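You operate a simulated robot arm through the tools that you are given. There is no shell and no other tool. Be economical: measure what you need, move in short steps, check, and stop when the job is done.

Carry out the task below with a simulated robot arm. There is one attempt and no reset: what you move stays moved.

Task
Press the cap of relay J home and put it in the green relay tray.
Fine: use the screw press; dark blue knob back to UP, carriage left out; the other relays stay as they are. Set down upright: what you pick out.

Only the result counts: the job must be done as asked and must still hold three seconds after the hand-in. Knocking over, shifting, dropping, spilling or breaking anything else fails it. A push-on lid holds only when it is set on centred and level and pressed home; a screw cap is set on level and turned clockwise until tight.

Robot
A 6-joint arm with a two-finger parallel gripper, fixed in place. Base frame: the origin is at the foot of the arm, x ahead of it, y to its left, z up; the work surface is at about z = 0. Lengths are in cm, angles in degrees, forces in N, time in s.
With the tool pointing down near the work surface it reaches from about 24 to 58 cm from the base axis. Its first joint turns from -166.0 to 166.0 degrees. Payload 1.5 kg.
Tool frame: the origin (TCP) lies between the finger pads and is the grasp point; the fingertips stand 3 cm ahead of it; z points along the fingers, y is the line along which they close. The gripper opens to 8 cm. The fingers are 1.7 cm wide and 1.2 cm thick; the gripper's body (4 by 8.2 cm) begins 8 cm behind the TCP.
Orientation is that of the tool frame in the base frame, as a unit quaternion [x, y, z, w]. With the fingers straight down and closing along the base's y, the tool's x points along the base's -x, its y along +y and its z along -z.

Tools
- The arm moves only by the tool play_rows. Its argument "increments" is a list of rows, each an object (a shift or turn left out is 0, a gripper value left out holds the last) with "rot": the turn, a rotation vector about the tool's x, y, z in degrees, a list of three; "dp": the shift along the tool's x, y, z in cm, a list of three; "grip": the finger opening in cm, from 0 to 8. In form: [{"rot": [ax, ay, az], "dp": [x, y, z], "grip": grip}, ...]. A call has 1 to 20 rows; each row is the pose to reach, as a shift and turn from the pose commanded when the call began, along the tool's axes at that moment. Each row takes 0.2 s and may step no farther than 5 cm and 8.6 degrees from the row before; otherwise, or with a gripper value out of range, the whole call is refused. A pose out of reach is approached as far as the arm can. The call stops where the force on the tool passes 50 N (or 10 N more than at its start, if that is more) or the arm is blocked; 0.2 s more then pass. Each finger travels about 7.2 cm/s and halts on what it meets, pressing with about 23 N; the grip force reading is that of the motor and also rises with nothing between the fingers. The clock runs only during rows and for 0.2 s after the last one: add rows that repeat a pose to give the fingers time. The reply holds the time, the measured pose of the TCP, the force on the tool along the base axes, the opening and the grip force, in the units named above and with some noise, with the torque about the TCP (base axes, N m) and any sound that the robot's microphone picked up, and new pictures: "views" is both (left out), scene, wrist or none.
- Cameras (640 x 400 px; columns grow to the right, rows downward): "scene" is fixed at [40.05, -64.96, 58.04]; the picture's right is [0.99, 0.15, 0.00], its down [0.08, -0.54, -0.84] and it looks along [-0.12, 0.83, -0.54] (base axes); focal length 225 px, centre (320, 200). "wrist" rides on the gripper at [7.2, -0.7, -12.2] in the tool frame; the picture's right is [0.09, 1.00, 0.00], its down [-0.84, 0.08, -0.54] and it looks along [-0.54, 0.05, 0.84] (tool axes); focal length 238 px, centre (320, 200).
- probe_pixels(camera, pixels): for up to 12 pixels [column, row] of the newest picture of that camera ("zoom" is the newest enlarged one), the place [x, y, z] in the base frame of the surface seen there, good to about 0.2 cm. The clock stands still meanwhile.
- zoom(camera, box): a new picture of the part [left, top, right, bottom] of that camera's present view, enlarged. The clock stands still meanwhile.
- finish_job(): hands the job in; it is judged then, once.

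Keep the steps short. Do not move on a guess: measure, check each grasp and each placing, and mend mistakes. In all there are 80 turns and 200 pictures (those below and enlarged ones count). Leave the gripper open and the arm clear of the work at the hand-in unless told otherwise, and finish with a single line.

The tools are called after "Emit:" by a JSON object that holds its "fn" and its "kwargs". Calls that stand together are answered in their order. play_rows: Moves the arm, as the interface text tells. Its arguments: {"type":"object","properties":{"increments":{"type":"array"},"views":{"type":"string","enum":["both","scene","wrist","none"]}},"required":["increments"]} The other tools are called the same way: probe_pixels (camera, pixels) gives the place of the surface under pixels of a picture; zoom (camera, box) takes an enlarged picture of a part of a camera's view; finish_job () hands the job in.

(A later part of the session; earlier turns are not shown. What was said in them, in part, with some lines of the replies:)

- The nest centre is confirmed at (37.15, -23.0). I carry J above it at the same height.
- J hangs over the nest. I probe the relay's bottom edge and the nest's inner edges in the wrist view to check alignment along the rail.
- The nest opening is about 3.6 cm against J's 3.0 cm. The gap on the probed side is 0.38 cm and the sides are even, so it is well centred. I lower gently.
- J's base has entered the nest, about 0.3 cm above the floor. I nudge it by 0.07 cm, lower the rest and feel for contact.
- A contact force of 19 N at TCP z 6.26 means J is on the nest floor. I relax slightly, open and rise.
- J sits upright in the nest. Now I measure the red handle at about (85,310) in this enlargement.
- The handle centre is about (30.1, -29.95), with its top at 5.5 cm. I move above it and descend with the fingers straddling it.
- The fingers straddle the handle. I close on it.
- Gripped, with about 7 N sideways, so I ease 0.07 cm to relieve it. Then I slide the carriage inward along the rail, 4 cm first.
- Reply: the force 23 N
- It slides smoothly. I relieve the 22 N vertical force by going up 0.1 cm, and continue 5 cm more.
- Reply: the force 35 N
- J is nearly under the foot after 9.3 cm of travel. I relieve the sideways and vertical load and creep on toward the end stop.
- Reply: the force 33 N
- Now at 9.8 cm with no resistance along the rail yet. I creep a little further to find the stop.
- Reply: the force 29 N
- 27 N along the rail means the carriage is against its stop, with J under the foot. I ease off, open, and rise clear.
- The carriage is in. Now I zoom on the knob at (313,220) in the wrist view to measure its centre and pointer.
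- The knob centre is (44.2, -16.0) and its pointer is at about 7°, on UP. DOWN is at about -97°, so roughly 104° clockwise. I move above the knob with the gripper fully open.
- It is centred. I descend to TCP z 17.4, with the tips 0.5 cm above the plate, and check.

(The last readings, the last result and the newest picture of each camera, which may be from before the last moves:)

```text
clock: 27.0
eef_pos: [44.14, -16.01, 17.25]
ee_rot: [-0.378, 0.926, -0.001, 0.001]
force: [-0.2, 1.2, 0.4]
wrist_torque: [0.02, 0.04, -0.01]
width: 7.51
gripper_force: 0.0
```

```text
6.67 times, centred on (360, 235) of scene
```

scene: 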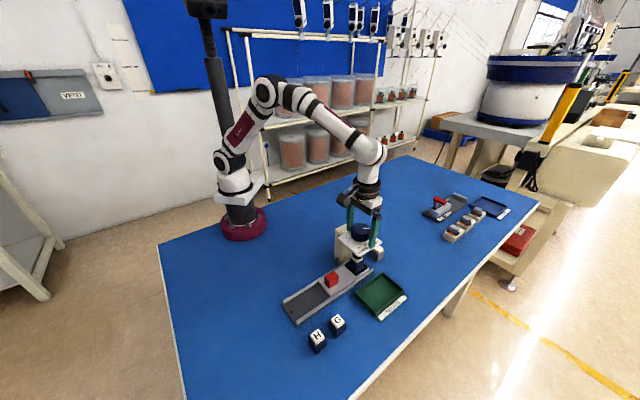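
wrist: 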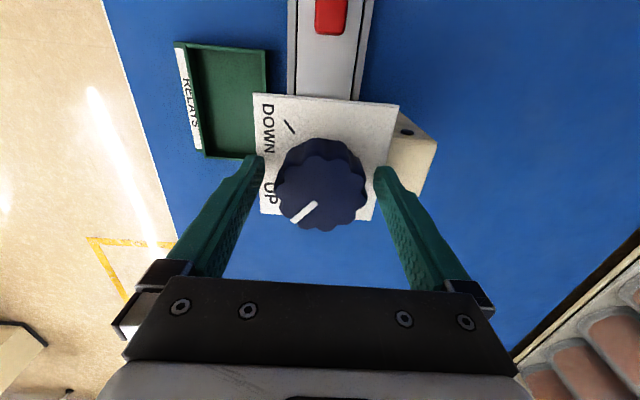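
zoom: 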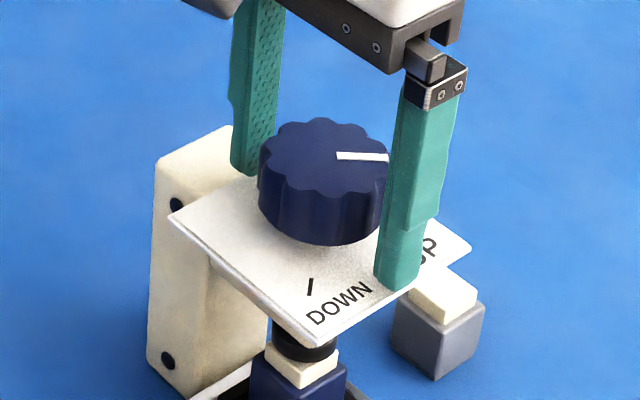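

The fingers flank the knob with clearance above the plate. I close on it.

Emit:
{"fn": "play_rows", "kwargs": {"increments": [{"grip": 6}, {"grip": 5}, {"grip": 4}, {"grip": 4}, {"grip": 4}], "views": "wrist"}}

```text
clock: 28.2
eef_pos: [44.15, -16.01, 17.5]
ee_rot: [-0.378, 0.926, 0.0, 0.001]
force: [-17.0, 11.6, 5.0]
wrist_torque: [0.16, 0.34, -0.18]
width: 5.43
gripper_force: 44.7
```

wrist: 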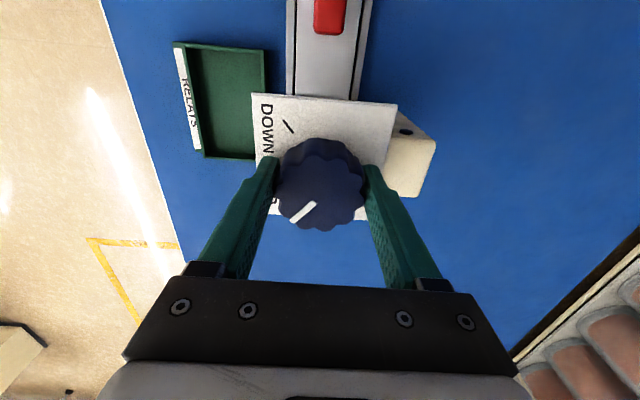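

Gripped at width 5.4, with 20 N sideways. I ease 0.07 cm that way and turn clockwise 36° as a first step.

Emit:
{"fn": "play_rows", "kwargs": {"increments": [{"dp": [0, 0.07, 0]}, {"dp": [0, 0.07, 0], "rot": [0, 0, 6]}, {"dp": [0, 0.07, 0], "rot": [0, 0, 12]}, {"dp": [0, 0.07, 0], "rot": [0, 0, 18]}, {"dp": [0, 0.07, 0], "rot": [0, 0, 24]}, {"dp": [0, 0.07, 0], "rot": [0, 0, 30]}, {"dp": [0, 0.07, 0], "rot": [0, 0, 36]}, {"dp": [0, 0.07, 0], "rot": [0, 0, 36]}]}}

```text
clock: 30.0
eef_pos: [44.12, -16.01, 17.4]
ee_rot: [-0.072, 0.997, 0.001, 0.001]
force: [-20.9, 29.9, -3.3]
wrist_torque: [-0.32, -0.96, 0.04]
width: 5.44
gripper_force: 45.1
```

scene: 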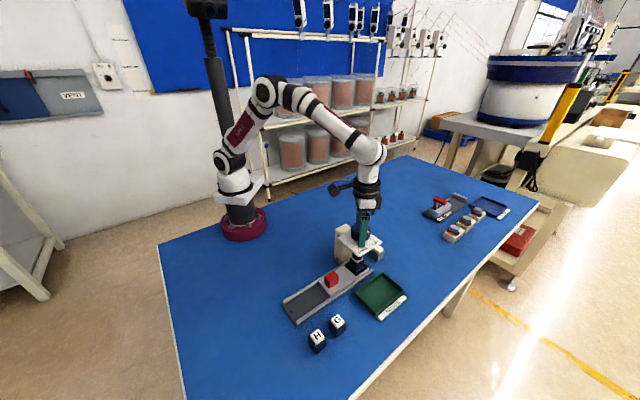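
wrist: 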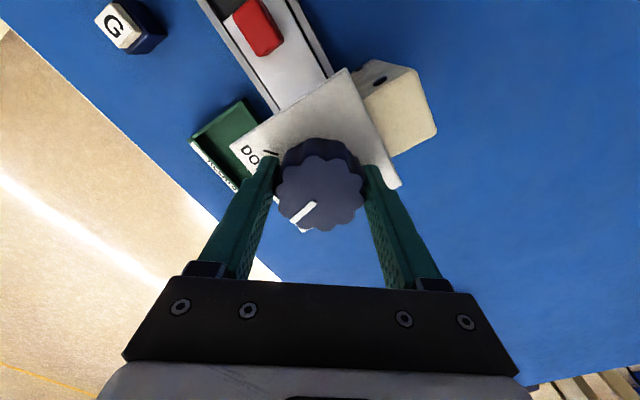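

The knob follows the gripper, as the pointer is steady in the wrist view. I ease toward the force by 0.06 cm and turn another 36°.

Emit:
{"fn": "play_rows", "kwargs": {"increments": [{"dp": [0.04, 0.07, 0]}, {"dp": [0.04, 0.07, 0], "rot": [0, 0, 6]}, {"dp": [0.04, 0.07, 0], "rot": [0, 0, 12]}, {"dp": [0.04, 0.07, 0], "rot": [0, 0, 18]}, {"dp": [0.04, 0.07, 0], "rot": [0, 0, 24]}, {"dp": [0.04, 0.07, 0], "rot": [0, 0, 30]}, {"dp": [0.04, 0.07, 0], "rot": [0, 0, 36]}, {"dp": [0.04, 0.07, 0], "rot": [0, 0, 36]}]}}

Emit:
{"fn": "zoom", "kwargs": {"camera": "scene", "box": [320, 215, 400, 280]}}

```text
clock: 31.8
eef_pos: [44.1, -15.89, 17.45]
ee_rot: [0.239, 0.971, 0.001, 0.002]
force: [15.5, 40.7, -18.0]
wrist_torque: [-1.49, 0.21, 0.13]
width: 5.44
gripper_force: 44.8
```

scene: 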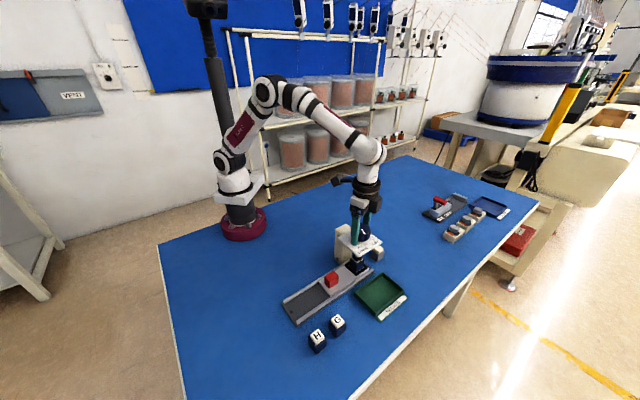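
wrist: 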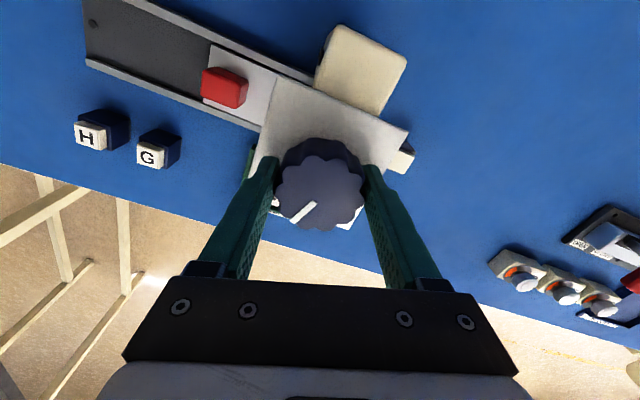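

```text
6.15 times, centred on (360, 248) of scene
```

zoom: 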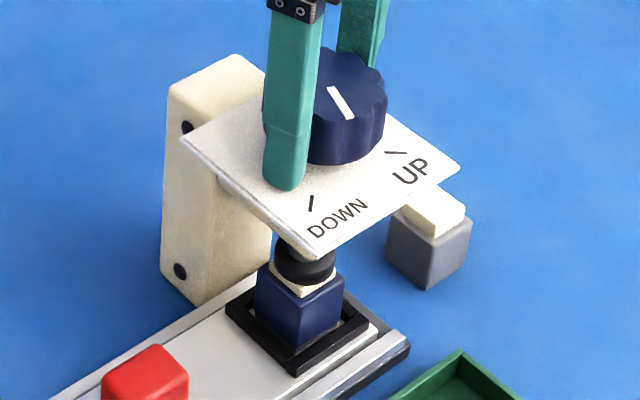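

The cap is being pressed, as the foot has come down. Side force is 43 N, so I only relieve it now and reread before turning on.

Emit:
{"fn": "play_rows", "kwargs": {"increments": [{"dp": [0, 0.04, 0.02]}, {"dp": [0, 0.07, 0.03]}, {"dp": [0, 0.07, 0.03]}], "views": "none"}}

```text
clock: 32.6
eef_pos: [44.0, -15.95, 17.46]
ee_rot: [0.238, 0.971, 0.001, 0.002]
force: [17.9, 27.1, -5.6]
wrist_torque: [0.26, 0.85, 0.06]
width: 5.44
gripper_force: 45.3
```

That helped, with the force down to 32 N. I shift another 0.15 cm the same way.

Emit:
{"fn": "play_rows", "kwargs": {"increments": [{"dp": [0, 0.07, 0.01]}, {"dp": [0, 0.14, 0.01]}, {"dp": [0, 0.14, 0.01]}], "views": "none"}}

```text
clock: 33.4
eef_pos: [44.11, -15.86, 17.3]
ee_rot: [0.239, 0.971, 0.0, 0.002]
force: [-8.0, 1.3, 5.1]
wrist_torque: [0.86, -0.33, 0.0]
width: 5.46
gripper_force: 44.1
```

Side force is relieved. I turn the remaining 32° to DOWN.

Emit:
{"fn": "play_rows", "kwargs": {"increments": [{"rot": [0, 0, 6]}, {"rot": [0, 0, 12]}, {"rot": [0, 0, 18]}, {"rot": [0, 0, 24]}, {"rot": [0, 0, 28]}, {"rot": [0, 0, 32]}, {"rot": [0, 0, 32]}]}}

Emit:
{"fn": "zoom", "kwargs": {"camera": "scene", "box": [320, 215, 400, 280]}}

```text
clock: 35.0
eef_pos: [44.1, -15.87, 17.31]
ee_rot: [0.497, 0.868, -0.001, 0.002]
force: [-19.2, -14.1, 17.5]
wrist_torque: [-1.43, 0.14, 0.08]
width: 5.43
gripper_force: 45.0
```

scene: 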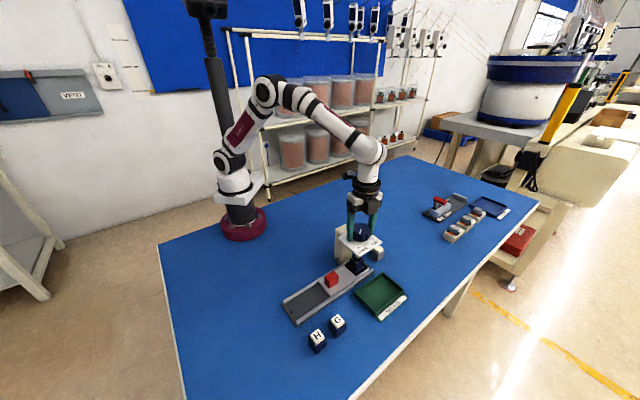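
wrist: 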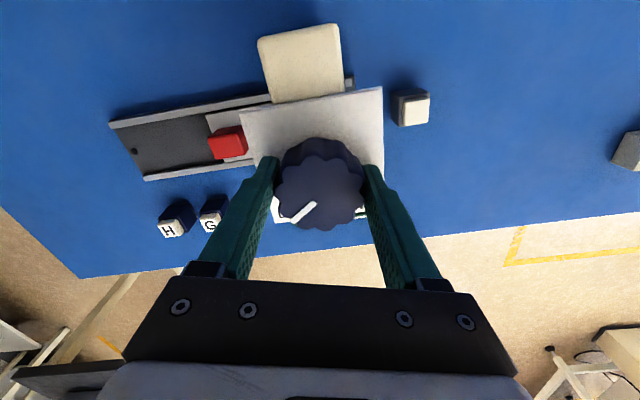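

```text
6.15 times, centred on (360, 248) of scene
```

zoom: 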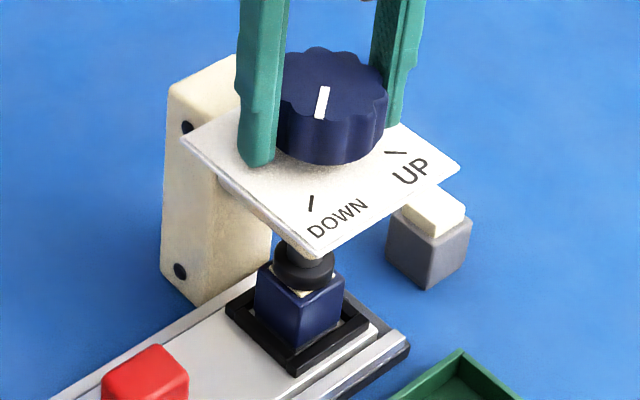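

The pointer now sits at DOWN and the cap looks pressed in. I add 4° more to make sure the stroke is complete, watching for a stop.

Emit:
{"fn": "play_rows", "kwargs": {"increments": [{"rot": [0, 0, 2]}, {"rot": [0, 0, 4]}, {"rot": [0, 0, 4]}], "views": "none"}}

Emit:
{"fn": "zoom", "kwargs": {"camera": "scene", "box": [340, 230, 380, 280]}}

Emit:
{"fn": "zoom", "kwargs": {"camera": "wrist", "box": [270, 120, 370, 240]}}

```text
clock: 35.8
eef_pos: [44.16, -15.84, 17.47]
ee_rot: [0.527, 0.85, 0.0, 0.002]
force: [-18.2, -16.3, 17.2]
wrist_torque: [-1.06, 0.15, 0.2]
width: 5.45
gripper_force: 45.4
```

```text
8.00 times, centred on (360, 255) of scene
```

zoom: 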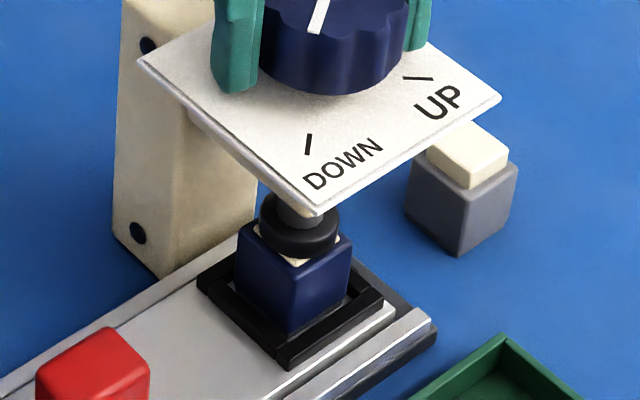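

```text
3.33 times, centred on (320, 180) of wrist
```

zoom: 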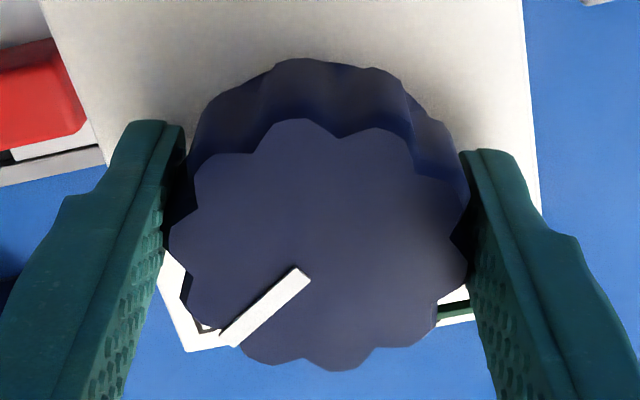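

The torque rose slightly and no click is reported. I try another 5° to find the knob's end stop.

Emit:
{"fn": "play_rows", "kwargs": {"increments": [{"rot": [0, 0, 2.5]}, {"rot": [0, 0, 5]}, {"rot": [0, 0, 5]}], "views": "none"}}

Emit:
{"fn": "zoom", "kwargs": {"camera": "scene", "box": [330, 215, 390, 280]}}

Emit:
{"fn": "zoom", "kwargs": {"camera": "wrist", "box": [270, 120, 370, 240]}}

```text
clock: 36.6
eef_pos: [44.03, -15.83, 17.34]
ee_rot: [0.562, 0.827, 0.0, 0.001]
force: [-17.9, -16.6, 8.8]
wrist_torque: [-0.67, -0.05, 1.36]
width: 5.48
gripper_force: 44.8
```

```text
6.15 times, centred on (360, 248) of scene
```

zoom: 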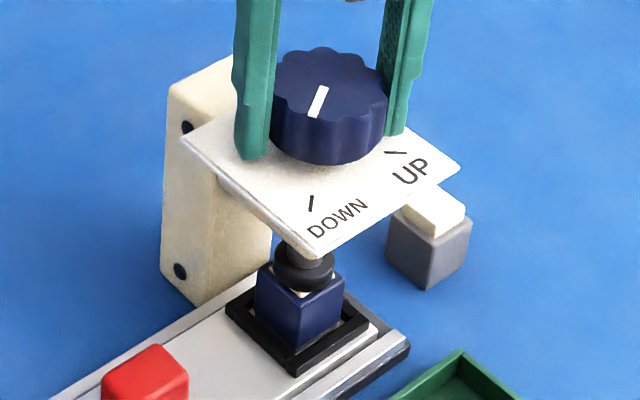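

```text
3.33 times, centred on (320, 180) of wrist
```

zoom: 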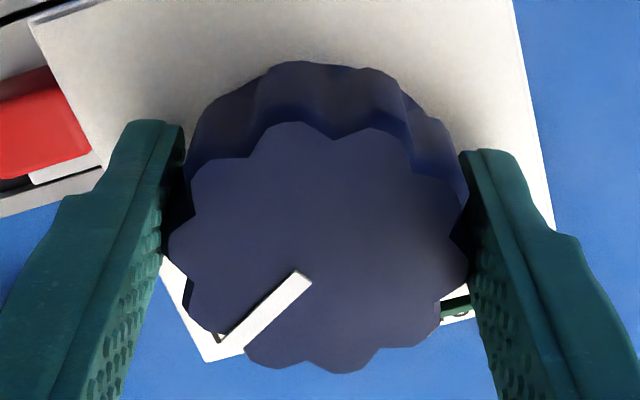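

Torque of 1.36 N·m shows the knob is at its DOWN stop, so the press stroke is complete. I now turn it back counter-clockwise in stages.

Emit:
{"fn": "play_rows", "kwargs": {"increments": [{"rot": [0, 0, -6]}, {"rot": [0, 0, -12]}, {"rot": [0, 0, -18]}, {"rot": [0, 0, -24]}, {"rot": [0, 0, -30]}, {"rot": [0, 0, -36]}, {"rot": [0, 0, -40]}, {"rot": [0, 0, -40]}], "views": "wrist"}}

```text
clock: 37.8
eef_pos: [44.02, -15.86, 17.36]
ee_rot: [0.336, 0.942, 0.0, 0.0]
force: [-5.3, 1.1, 3.8]
wrist_torque: [0.05, -0.68, -0.01]
width: 5.47
gripper_force: 44.8
stopped in row 6: the force on the tool passed its limit at 51 N (the readings are from after the stop); the commanded pose is now the measured one
```

wrist: 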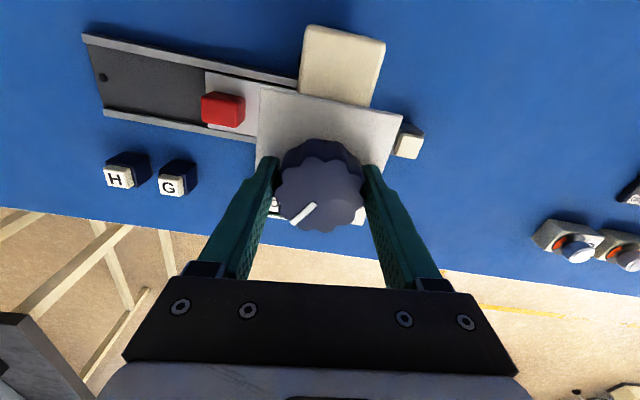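

Stopping by force reset the load to near zero. I continue in smaller stages.

Emit:
{"fn": "play_rows", "kwargs": {"increments": [{"dp": [-0.01, 0, 0], "rot": [0, 0, -6]}, {"dp": [-0.02, 0, 0], "rot": [0, 0, -12]}, {"dp": [-0.04, 0, 0], "rot": [0, 0, -18]}, {"dp": [-0.05, 0, 0], "rot": [0, 0, -24]}, {"dp": [-0.05, 0, 0], "rot": [0, 0, -24]}], "views": "none"}}

```text
clock: 39.0
eef_pos: [44.09, -15.88, 17.18]
ee_rot: [0.132, 0.991, 0.0, -0.001]
force: [-22.4, -9.2, 11.2]
wrist_torque: [0.29, -0.37, 0.0]
width: 5.44
gripper_force: 45.1
```

Emit:
{"fn": "play_rows", "kwargs": {"increments": [{"dp": [0.1, -0.08, -0.03]}, {"dp": [0.1, -0.08, -0.03], "rot": [0, 0, -6]}, {"dp": [0.1, -0.09, -0.03], "rot": [0, 0, -12]}, {"dp": [0.1, -0.1, -0.03], "rot": [0, 0, -18]}, {"dp": [0.1, -0.1, -0.03], "rot": [0, 0, -24]}, {"dp": [0.1, -0.1, -0.03], "rot": [0, 0, -24]}], "views": "none"}}

```text
clock: 40.4
eef_pos: [44.13, -15.82, 17.43]
ee_rot: [-0.077, 0.997, 0.0, 0.001]
force: [15.6, -11.5, -12.4]
wrist_torque: [0.73, -0.82, 0.05]
width: 5.45
gripper_force: 45.1
```

Emit:
{"fn": "play_rows", "kwargs": {"increments": [{"dp": [-0.06, -0.08, 0]}, {"dp": [-0.06, -0.08, 0], "rot": [0, 0, -6]}, {"dp": [-0.06, -0.1, 0], "rot": [0, 0, -12]}, {"dp": [-0.06, -0.12, 0], "rot": [0, 0, -18]}, {"dp": [-0.06, -0.12, 0], "rot": [0, 0, -24]}, {"dp": [-0.06, -0.12, 0], "rot": [0, 0, -28]}, {"dp": [-0.06, -0.12, 0], "rot": [0, 0, -28]}], "views": "both"}}

Emit:
{"fn": "zoom", "kwargs": {"camera": "scene", "box": [320, 205, 400, 280]}}

Emit:
{"fn": "zoom", "kwargs": {"camera": "wrist", "box": [250, 80, 410, 240]}}

```text
clock: 42.0
eef_pos: [44.19, -16.09, 17.18]
ee_rot: [-0.316, 0.949, 0.001, 0.0]
force: [-1.9, 4.8, 3.8]
wrist_torque: [-0.24, 0.74, 0.07]
width: 5.44
gripper_force: 45.1
```

scene: 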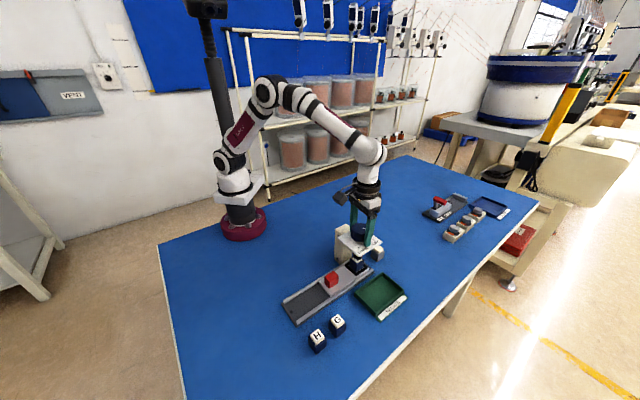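
wrist: 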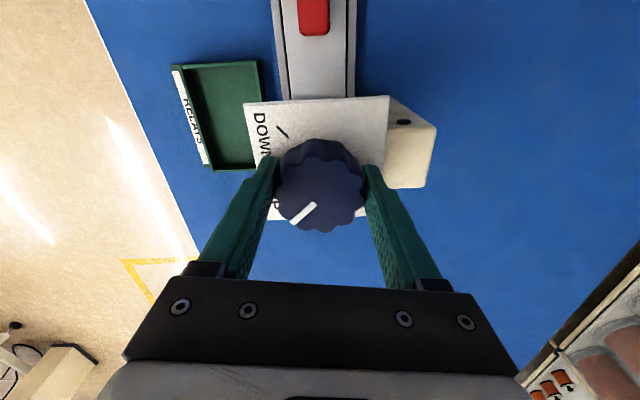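

```text
5.33 times, centred on (360, 242) of scene
```

zoom: 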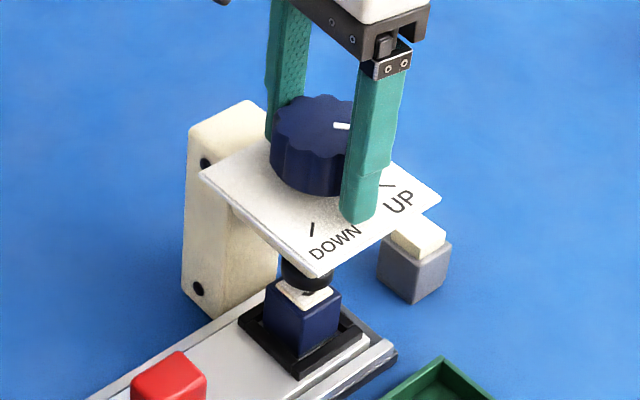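

```text
2.50 times, centred on (330, 160) of wrist
```

zoom: 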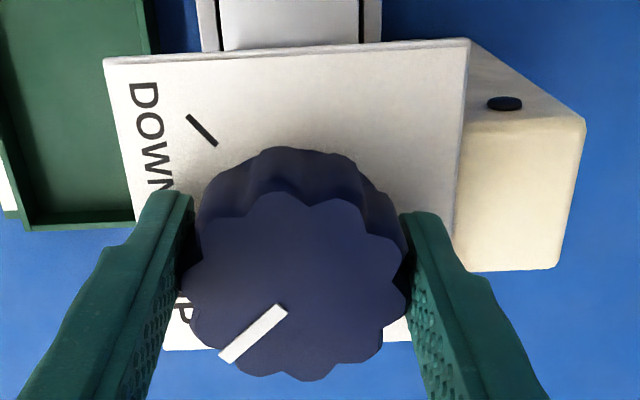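

The cap stays down as the foot rises. About 8–10° remain to UP, so I continue to the stop.

Emit:
{"fn": "play_rows", "kwargs": {"increments": [{"rot": [0, 0, -4]}, {"rot": [0, 0, -8]}, {"rot": [0, 0, -10]}, {"rot": [0, 0, -10]}], "views": "wrist"}}

Emit:
{"fn": "zoom", "kwargs": {"camera": "wrist", "box": [250, 80, 410, 240]}}

```text
clock: 43.0
eef_pos: [43.99, -16.03, 17.39]
ee_rot: [-0.397, 0.918, 0.001, 0.0]
force: [-3.3, 4.5, 2.8]
wrist_torque: [0.46, -0.37, -1.36]
width: 5.51
gripper_force: 44.9
```

wrist: 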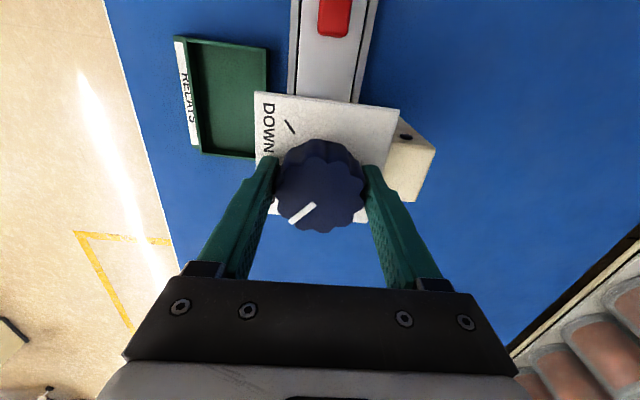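

```text
2.50 times, centred on (330, 160) of wrist
```

zoom: 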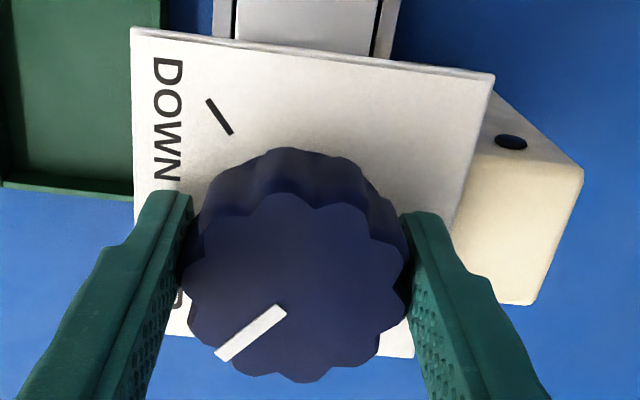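

The opposite 1.36 N·m torque means the UP stop is reached. I open, rise, and check the pointer.

Emit:
{"fn": "play_rows", "kwargs": {"increments": [{"rot": [0, 0, 0.8], "grip": 5.5}, {"rot": [0, 0, 0.8], "grip": 6.5}, {"rot": [0, 0, 0.8], "grip": 7.5}, {"rot": [0, 0, 0.8], "grip": 7.5}, {"dp": [0, 0, -3], "rot": [0, 0, 1.5]}, {"dp": [0, 0, -6], "rot": [0, 0, 2.4]}, {"dp": [0, 0, -9], "rot": [0, 0, 2.4]}, {"dp": [0, 0, -9], "rot": [0, 0, 2.4]}]}}

Emit:
{"fn": "zoom", "kwargs": {"camera": "scene", "box": [320, 215, 400, 285]}}

```text
clock: 44.8
eef_pos: [43.99, -16.04, 26.36]
ee_rot: [-0.378, 0.926, 0.0, 0.0]
force: [-0.6, -0.1, 0.6]
wrist_torque: [-0.02, 0.0, 0.01]
width: 7.52
gripper_force: 0.0
```

scene: 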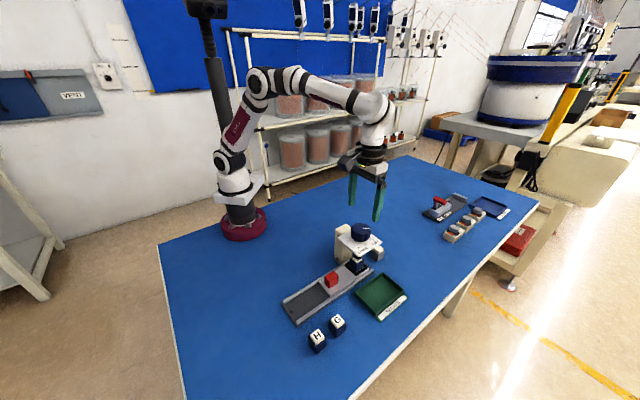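
wrist: 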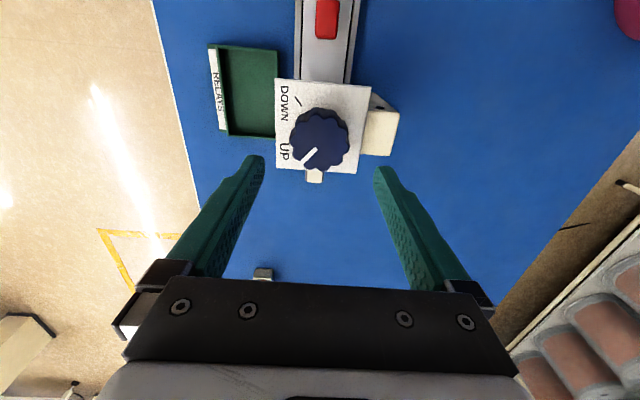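

```text
5.71 times, centred on (360, 250) of scene
```

zoom: 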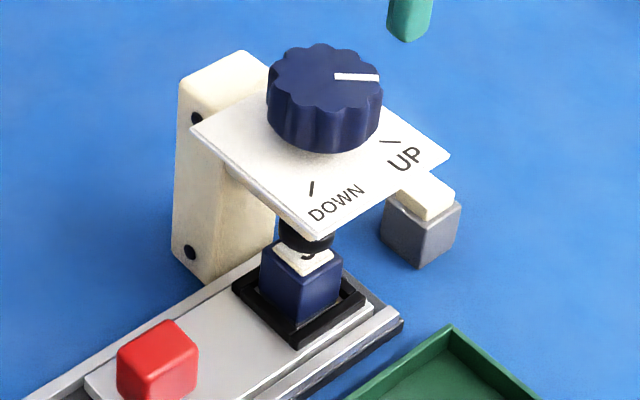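

The knob is back on UP and the cap stayed down. I go to the handle at about (37.35, -22.75) and descend around it.

Emit:
{"fn": "play_rows", "kwargs": {"increments": [{"dp": [3.2, -0.05, 0], "grip": 5.5}, {"dp": [6.4, -0.1, 0]}, {"dp": [9.44, -0.14, 0]}, {"dp": [9.44, -0.14, 4]}, {"dp": [9.44, -0.14, 8]}, {"dp": [9.44, -0.14, 12]}, {"dp": [9.44, -0.14, 15]}, {"dp": [9.44, -0.14, 18]}, {"dp": [9.44, -0.14, 20]}, {"dp": [9.44, -0.14, 20.55]}, {"dp": [9.44, -0.14, 20.55]}]}}

Emit:
{"fn": "zoom", "kwargs": {"camera": "wrist", "box": [240, 110, 400, 230]}}

```text
clock: 47.2
eef_pos: [37.37, -22.69, 5.76]
ee_rot: [-0.377, 0.926, -0.001, 0.0]
force: [-0.5, -0.4, 1.0]
wrist_torque: [-0.01, -0.01, 0.03]
width: 5.49
gripper_force: 0.1
```

scene: 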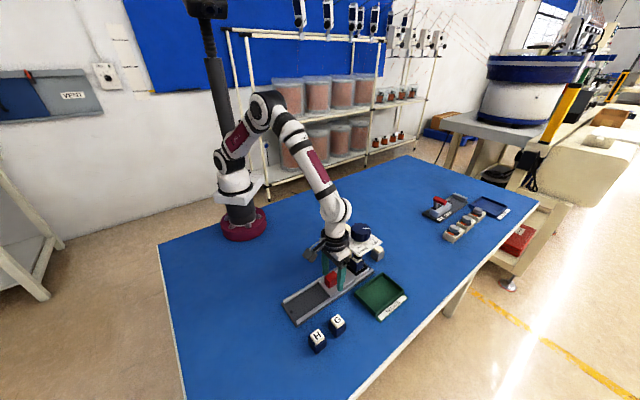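
wrist: 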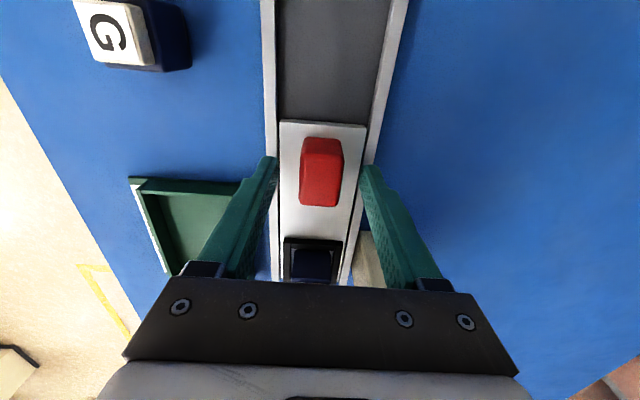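

```text
3.33 times, centred on (320, 170) of wrist
```

zoom: 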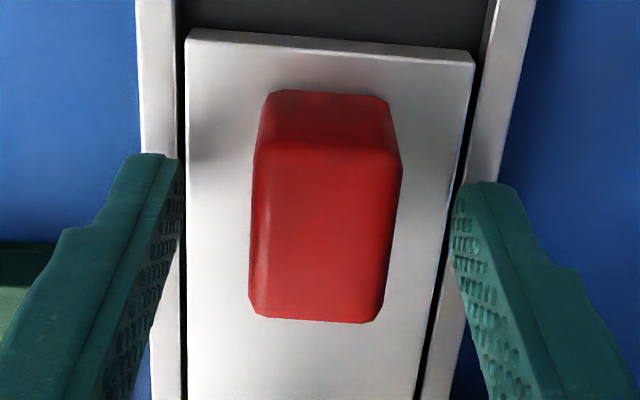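

The handle is centred between the fingers. I close and start drawing it out.

Emit:
{"fn": "play_rows", "kwargs": {"increments": [{"grip": 4}, {"grip": 3}, {"grip": 2}, {"grip": 1.6}, {"grip": 1.6}, {"dp": [0.3, 0, 0]}, {"dp": [0.8, 0, 0]}, {"dp": [1.5, 0, 0]}, {"dp": [2.2, 0, 0]}, {"dp": [3, 0, 0]}, {"dp": [3, 0, 0]}], "views": "scene"}}

```text
clock: 49.6
eef_pos: [35.25, -24.95, 5.81]
ee_rot: [-0.378, 0.926, 0.001, -0.001]
force: [7.3, -5.2, -24.4]
wrist_torque: [-0.15, -0.28, 0.63]
width: 2.59
gripper_force: 37.1
```

scene: 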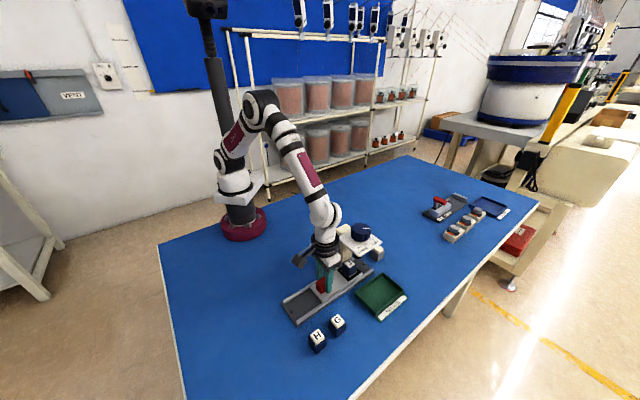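

It moves out well. I continue with a small relief.

Emit:
{"fn": "play_rows", "kwargs": {"increments": [{"dp": [0.3, -0.02, 0.05]}, {"dp": [1, -0.02, 0.05]}, {"dp": [1.8, -0.02, 0.05]}, {"dp": [2.6, -0.02, 0.05]}, {"dp": [3.4, -0.02, 0.05]}, {"dp": [4.2, -0.02, 0.05]}, {"dp": [5, -0.02, 0.05]}, {"dp": [5, -0.02, 0.05]}], "views": "none"}}

```text
clock: 51.4
eef_pos: [31.79, -28.38, 5.72]
ee_rot: [-0.377, 0.926, 0.001, 0.0]
force: [-12.9, 13.5, 28.8]
wrist_torque: [0.31, 0.16, 0.64]
width: 2.6
gripper_force: 36.5
```

About 8 cm are out and 2 cm remain, so I creep to the outer stop.

Emit:
{"fn": "play_rows", "kwargs": {"increments": [{"dp": [0.2, 0.02, -0.05]}, {"dp": [0.7, 0.02, -0.05]}, {"dp": [1.2, 0.02, -0.05]}, {"dp": [1.6, 0.02, -0.05]}, {"dp": [1.9, 0.02, -0.05]}, {"dp": [2.1, 0.02, -0.05]}, {"dp": [2.25, 0.02, -0.05]}, {"dp": [2.25, 0.02, -0.05]}], "views": "none"}}

Emit:
{"fn": "zoom", "kwargs": {"camera": "scene", "box": [278, 230, 390, 325]}}

```text
clock: 53.2
eef_pos: [30.25, -29.92, 6.01]
ee_rot: [-0.378, 0.926, -0.001, 0.0]
force: [30.8, 6.1, 0.1]
wrist_torque: [0.5, 0.08, 0.71]
width: 2.62
gripper_force: 37.3
```

```text
4.21 times, centred on (334, 278) of scene
```

zoom: 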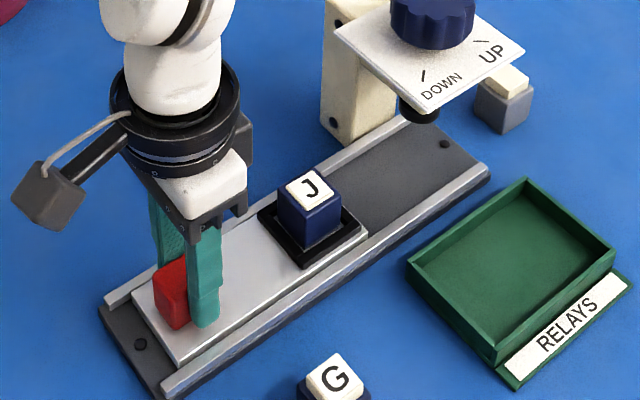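

The carriage is at its outer stop (26 N) and J's cap is home. I ease off, release the handle and rise.

Emit:
{"fn": "play_rows", "kwargs": {"increments": [{"dp": [-0.1, 0, 0]}, {"dp": [-0.15, 0, 0]}, {"dp": [-0.15, 0, 0], "grip": 3.6}, {"dp": [-0.15, 0, 0], "grip": 4.6}, {"dp": [-0.15, 0, 0], "grip": 5.5}, {"dp": [-0.15, 0, 0], "grip": 5.5}, {"dp": [-0.15, 0, -3]}, {"dp": [-0.15, 0, -6]}, {"dp": [-0.15, 0, -8.4]}, {"dp": [-0.15, 0, -8.4]}]}}

Emit:
{"fn": "zoom", "kwargs": {"camera": "scene", "box": [300, 255, 364, 305]}}

```text
clock: 55.4
eef_pos: [30.2, -29.77, 14.22]
ee_rot: [-0.377, 0.926, -0.001, -0.001]
force: [-0.1, -1.0, 0.5]
wrist_torque: [0.0, 0.02, -0.01]
width: 5.48
gripper_force: 0.0
```

scene: 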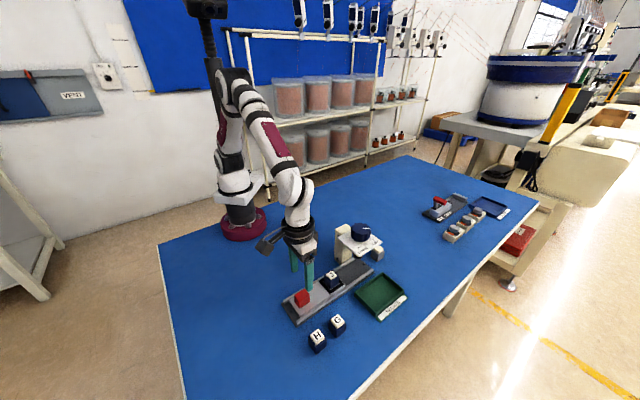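
wrist: 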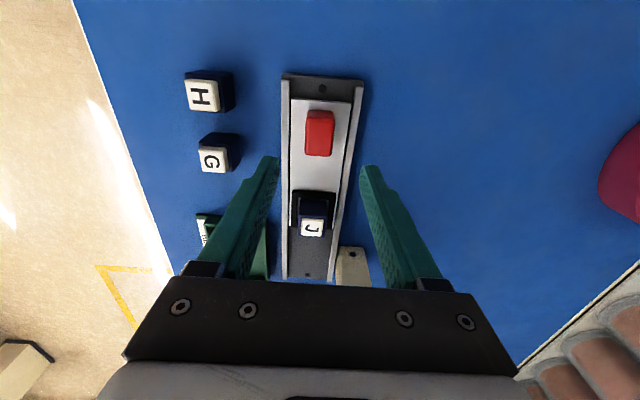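

```text
8.00 times, centred on (332, 280) of scene
```

zoom: 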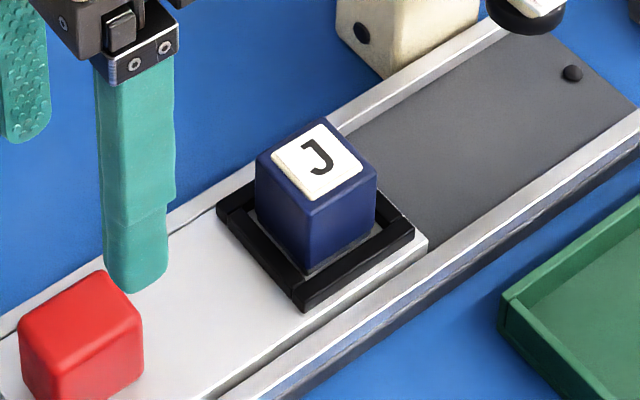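

The cap is now nearly flush and level. I go above J and descend to grasp it at TCP z about 6.4.

Emit:
{"fn": "play_rows", "kwargs": {"increments": [{"dp": [-3.3, 0, 0]}, {"dp": [-6.6, 0, 0]}, {"dp": [-9.82, 0, 0]}, {"dp": [-9.82, 0, 3]}, {"dp": [-9.82, 0, 6]}, {"dp": [-9.82, 0, 7.5]}, {"dp": [-9.82, 0, 7.85]}, {"dp": [-9.82, 0, 7.85]}], "views": "wrist"}}

Emit:
{"fn": "zoom", "kwargs": {"camera": "wrist", "box": [240, 110, 400, 210]}}

Emit:
{"fn": "zoom", "kwargs": {"camera": "scene", "box": [300, 245, 380, 305]}}

```text
clock: 57.2
eef_pos: [37.23, -23.06, 6.33]
ee_rot: [-0.377, 0.926, 0.0, 0.0]
force: [0.2, -0.1, -0.2]
wrist_torque: [0.01, 0.03, -0.01]
width: 5.49
gripper_force: 0.0
```

wrist: 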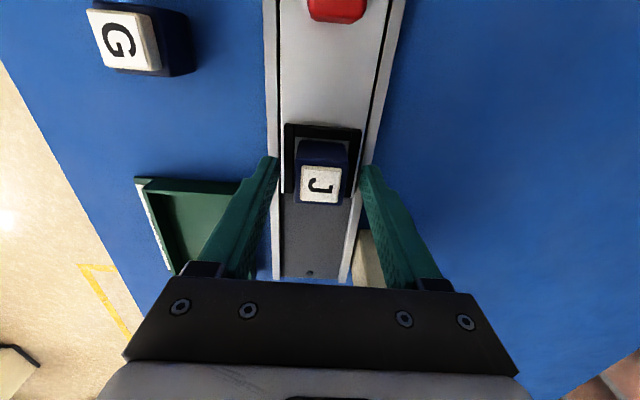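

```text
4.00 times, centred on (320, 160) of wrist
```

zoom: 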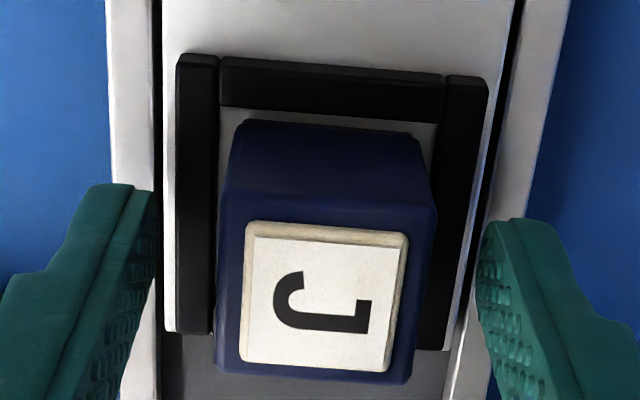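

```text
6.67 times, centred on (340, 275) of scene
```

zoom: 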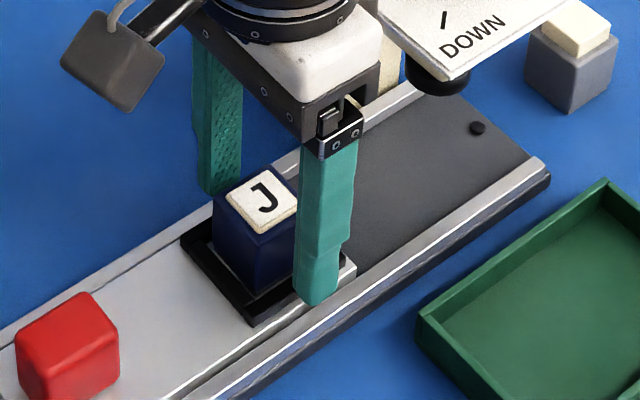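

J is centred. I close, then lift straight out of the nest.

Emit:
{"fn": "play_rows", "kwargs": {"increments": [{"grip": 4}, {"grip": 3.2}, {"grip": 2.2}, {"grip": 2.2}, {"grip": 2.2}, {"dp": [0, 0, -1], "grip": 2.2}, {"dp": [0, 0, -3]}, {"dp": [0, 0, -6]}, {"dp": [0, 0, -9]}, {"dp": [0, 0, -9]}]}}

Emit:
{"fn": "zoom", "kwargs": {"camera": "scene", "box": [300, 225, 412, 325]}}

```text
clock: 59.4
eef_pos: [37.23, -22.86, 15.42]
ee_rot: [-0.378, 0.926, 0.0, 0.0]
force: [-0.2, -0.2, -0.9]
wrist_torque: [0.01, 0.02, -0.02]
width: 3.13
gripper_force: 22.9
```

scene: 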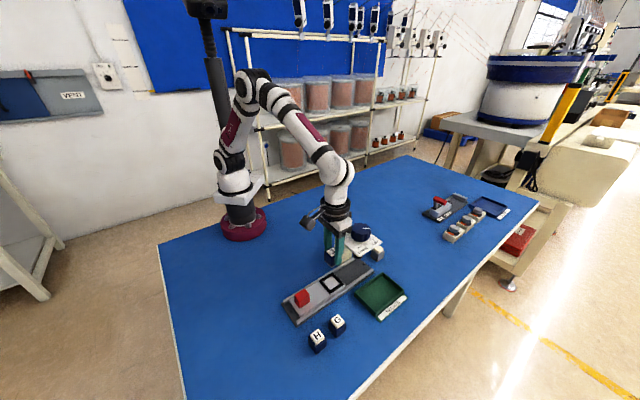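
wrist: 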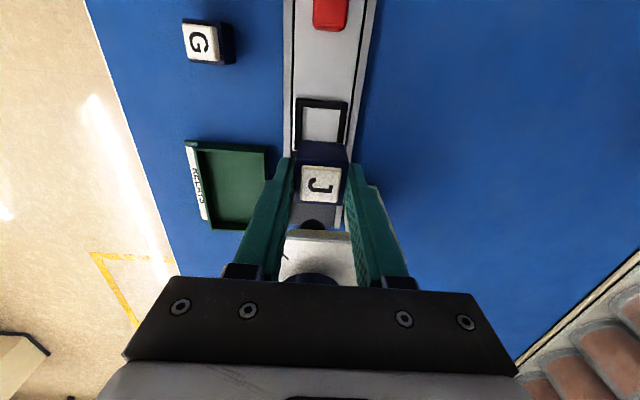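

```text
4.00 times, centred on (356, 275) of scene
```

zoom: 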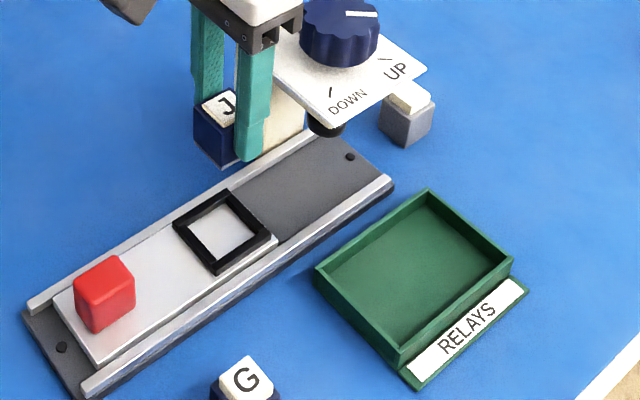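

J is out and the carriage stayed. I probe the tray's corners and floor.

Emit:
{"fn": "probe_pixels", "kwargs": {"camera": "zoom", "pixels": [[315, 272], [400, 352], [511, 262], [427, 192], [412, 275], [372, 270], [450, 270], [330, 268], [404, 340], [500, 258]]}}

```text
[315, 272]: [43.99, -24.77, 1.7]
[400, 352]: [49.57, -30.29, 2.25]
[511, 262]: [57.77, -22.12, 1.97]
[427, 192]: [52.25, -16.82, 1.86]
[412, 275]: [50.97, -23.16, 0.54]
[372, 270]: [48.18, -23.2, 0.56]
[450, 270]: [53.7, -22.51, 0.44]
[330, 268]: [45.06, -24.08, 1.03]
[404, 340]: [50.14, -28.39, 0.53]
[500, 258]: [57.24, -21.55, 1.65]
```

The tray centre is about (50.9, -23.5), floor z 0.5, with the same 44° yaw. I carry J sideways first to avoid the press, then along to about (49.6, -24.8), still high.

Emit:
{"fn": "play_rows", "kwargs": {"increments": [{"dp": [0, -2.5, 0]}, {"dp": [0, -5, 0]}, {"dp": [0, -7.5, 0]}, {"dp": [0, -10, 0]}, {"dp": [-2.5, -10, 0]}, {"dp": [-5, -10, 0]}, {"dp": [-7.55, -10, 0]}, {"dp": [-7.55, -10, 0]}, {"dp": [-7.55, -10, 3.5]}, {"dp": [-7.55, -10, 3.5]}]}}

Emit:
{"fn": "zoom", "kwargs": {"camera": "scene", "box": [310, 205, 430, 325]}}

Emit:
{"fn": "zoom", "kwargs": {"camera": "wrist", "box": [230, 70, 410, 210]}}

```text
clock: 61.6
eef_pos: [49.55, -24.78, 11.72]
ee_rot: [-0.377, 0.926, 0.0, 0.0]
force: [-0.1, 0.3, -0.8]
wrist_torque: [0.01, 0.0, -0.01]
width: 3.1
gripper_force: 22.9
```

scene: 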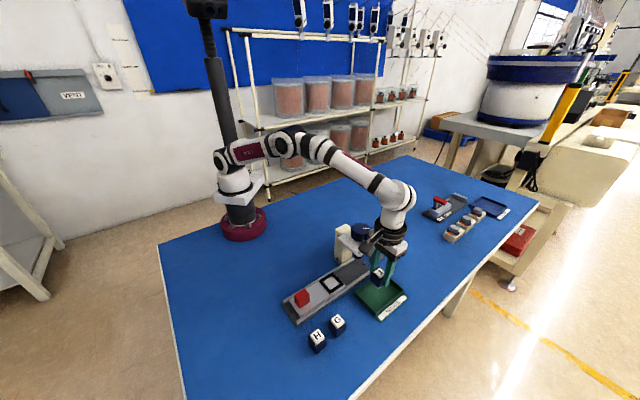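
wrist: 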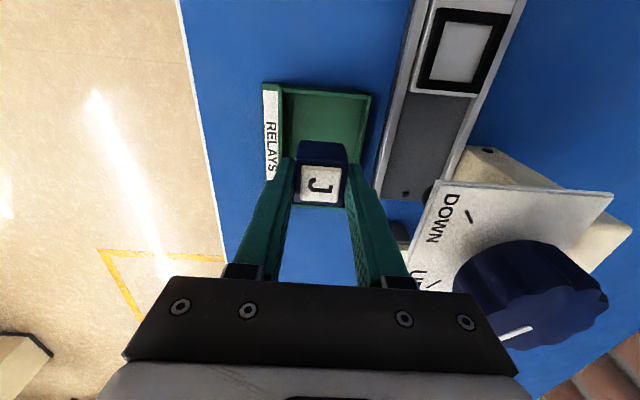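

```text
3.33 times, centred on (370, 265) of scene
```

zoom: 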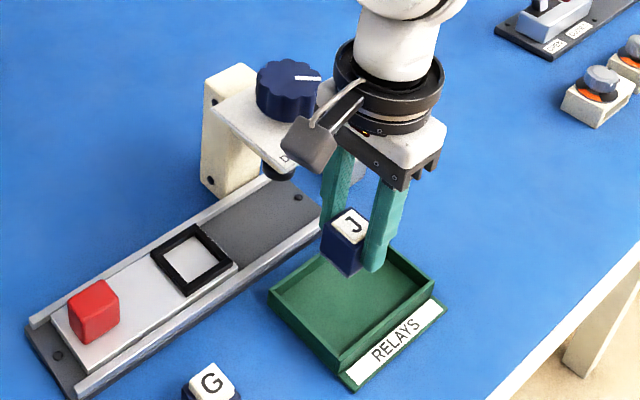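

```text
2.86 times, centred on (320, 140) of wrist
```

zoom: 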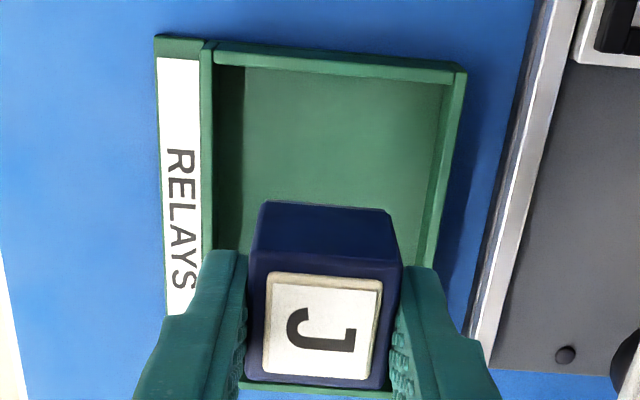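

J is centred over the tray floor, and the press is clear to the right. I lower in steps to just above the floor.

Emit:
{"fn": "play_rows", "kwargs": {"increments": [{"dp": [0, 0, 2]}, {"dp": [0, 0, 4]}, {"dp": [0, 0, 5.5]}, {"dp": [0, 0, 6.4]}, {"dp": [0, 0, 6.6]}, {"dp": [0, 0, 6.6]}]}}

Emit:
{"fn": "zoom", "kwargs": {"camera": "scene", "box": [330, 225, 420, 325]}}

Emit:
{"fn": "zoom", "kwargs": {"camera": "wrist", "box": [230, 90, 410, 230]}}

```text
clock: 63.0
eef_pos: [49.63, -24.77, 5.17]
ee_rot: [-0.378, 0.926, -0.001, 0.0]
force: [-0.6, 0.4, -0.2]
wrist_torque: [0.02, 0.01, -0.02]
width: 3.1
gripper_force: 23.3
```

scene: 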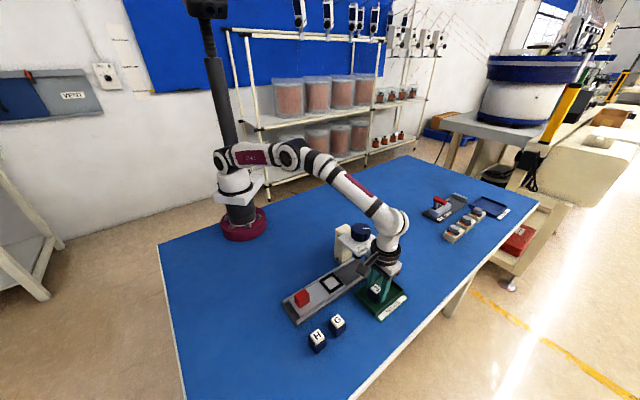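
wrist: 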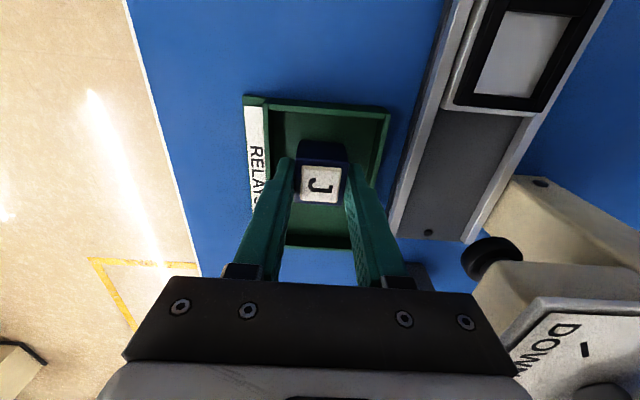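

```text
4.00 times, centred on (375, 275) of scene
```

zoom: 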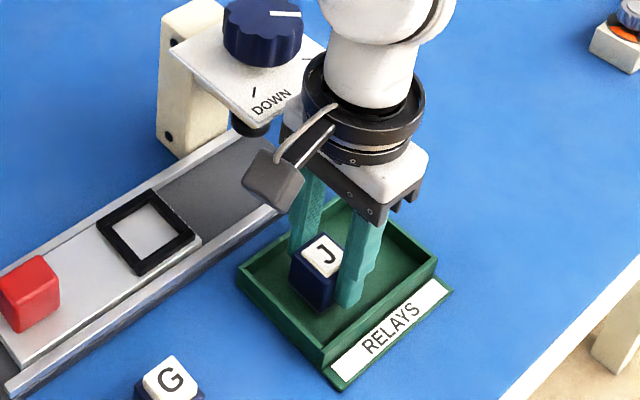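

```text
2.86 times, centred on (320, 160) of wrist
```

zoom: 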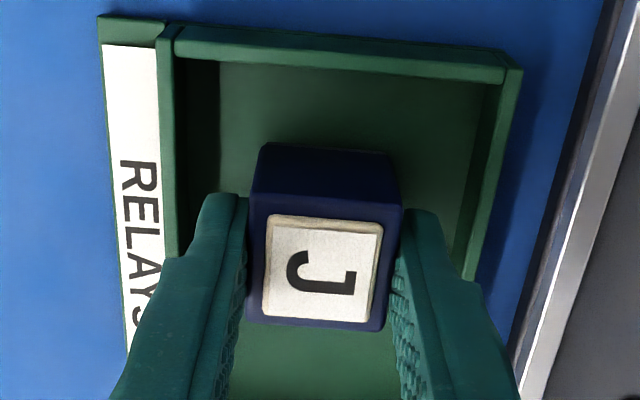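

The press, tray walls and arm are all clear. J is about 0.4 cm above the floor, so I lower until it touches.

Emit:
{"fn": "play_rows", "kwargs": {"increments": [{"dp": [0, 0, 0.15]}, {"dp": [0, 0, 0.25]}, {"dp": [0, 0, 0.32]}, {"dp": [0, 0, 0.38]}, {"dp": [0, 0, 0.38]}], "views": "none"}}

```text
clock: 64.2
eef_pos: [49.66, -24.88, 4.89]
ee_rot: [-0.378, 0.926, -0.001, 0.0]
force: [-0.2, 0.0, -0.3]
wrist_torque: [-0.03, -0.02, -0.02]
width: 3.13
gripper_force: 23.4
```

Emit:
{"fn": "play_rows", "kwargs": {"increments": [{"dp": [0, 0, 0.06]}, {"dp": [0, 0, 0.12]}, {"dp": [0, 0, 0.16]}, {"dp": [0, 0, 0.16]}], "views": "none"}}

```text
clock: 65.2
eef_pos: [49.76, -24.84, 4.73]
ee_rot: [-0.378, 0.926, 0.0, -0.001]
force: [-0.7, 0.1, 5.8]
wrist_torque: [0.01, 0.08, 0.03]
width: 3.12
gripper_force: 23.7
```

J touches the floor at about 6 N. I open modestly so the fingers stay inside the walls, then rise.

Emit:
{"fn": "play_rows", "kwargs": {"increments": [{"grip": 3.4}, {"grip": 4.0}, {"grip": 4.3}, {"grip": 4.3}, {"dp": [0, 0, -2]}, {"dp": [0, 0, -5]}, {"dp": [0, 0, -9]}, {"dp": [0, 0, -13]}, {"dp": [0, 0, -17]}, {"dp": [0, 0, -17]}]}}

Emit:
{"fn": "zoom", "kwargs": {"camera": "scene", "box": [330, 225, 420, 325]}}

```text
clock: 67.4
eef_pos: [49.73, -24.9, 21.8]
ee_rot: [-0.378, 0.926, 0.0, 0.0]
force: [0.0, 0.4, -1.0]
wrist_torque: [-0.01, 0.02, 0.01]
width: 4.3
gripper_force: 0.1
```

scene: 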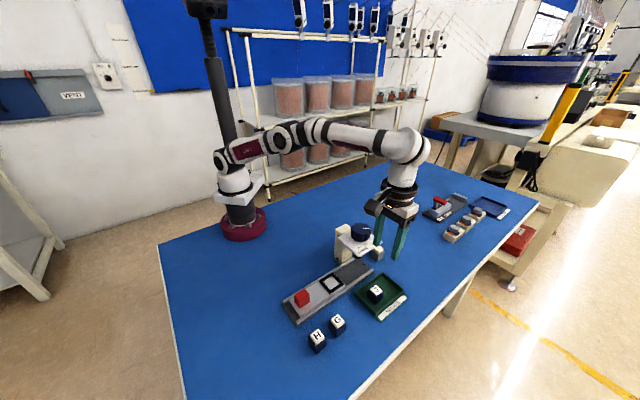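
wrist: 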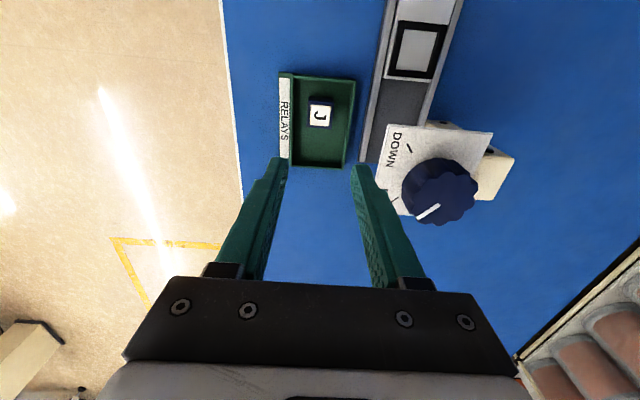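

```text
4.00 times, centred on (375, 275) of scene
```

zoom: 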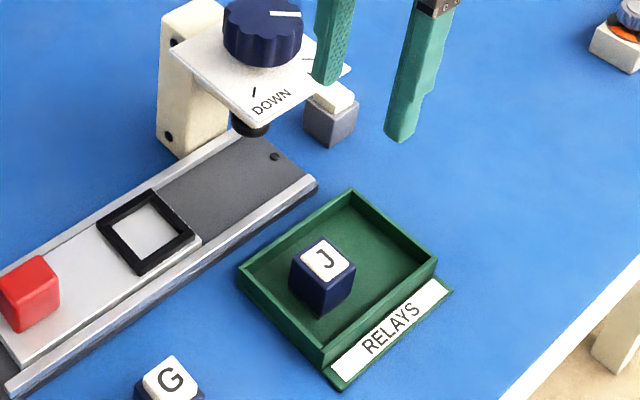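

J stands upright in the tray. I raise the arm, open fully, and verify the pointer angle and nest position.

Emit:
{"fn": "play_rows", "kwargs": {"increments": [{"dp": [0, 0, -3], "grip": 6}, {"dp": [0, 0, -6], "grip": 8}, {"dp": [0, 0, -6]}], "views": "none"}}

Emit:
{"fn": "zoom", "kwargs": {"camera": "scene", "box": [325, 215, 389, 265]}}

```text
clock: 68.2
eef_pos: [49.07, -23.89, 27.44]
ee_rot: [-0.378, 0.926, 0.0, 0.0]
force: [-0.5, 0.1, 0.7]
wrist_torque: [0.01, 0.04, 0.01]
width: 8.0
gripper_force: 0.1
out of reach, approached as far as the arm can: row 2, 3
```

```text
8.00 times, centred on (357, 240) of scene
```

zoom: 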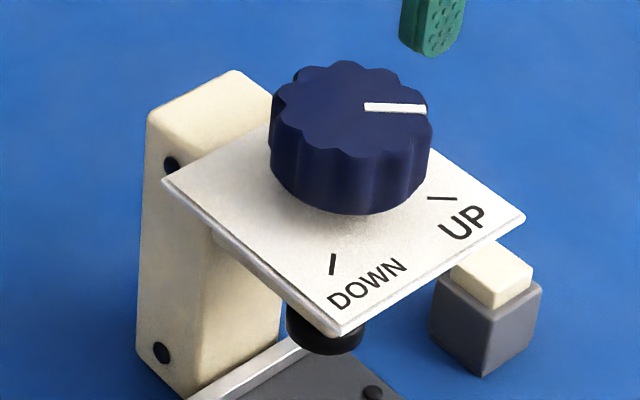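

The knob looks the same as at the start, on UP. The carriage is out, J is upright in the tray with its cap home, and the arm is clear with the gripper open. I hand in.

Emit:
{"fn": "finish_job", "kwargs": {}}

```text
The job is handed in.
```

Relay J's cap is pressed home and J stands upright in the green tray; the dark blue knob is back at UP, the carriage is out, and I did not touch the other relays.
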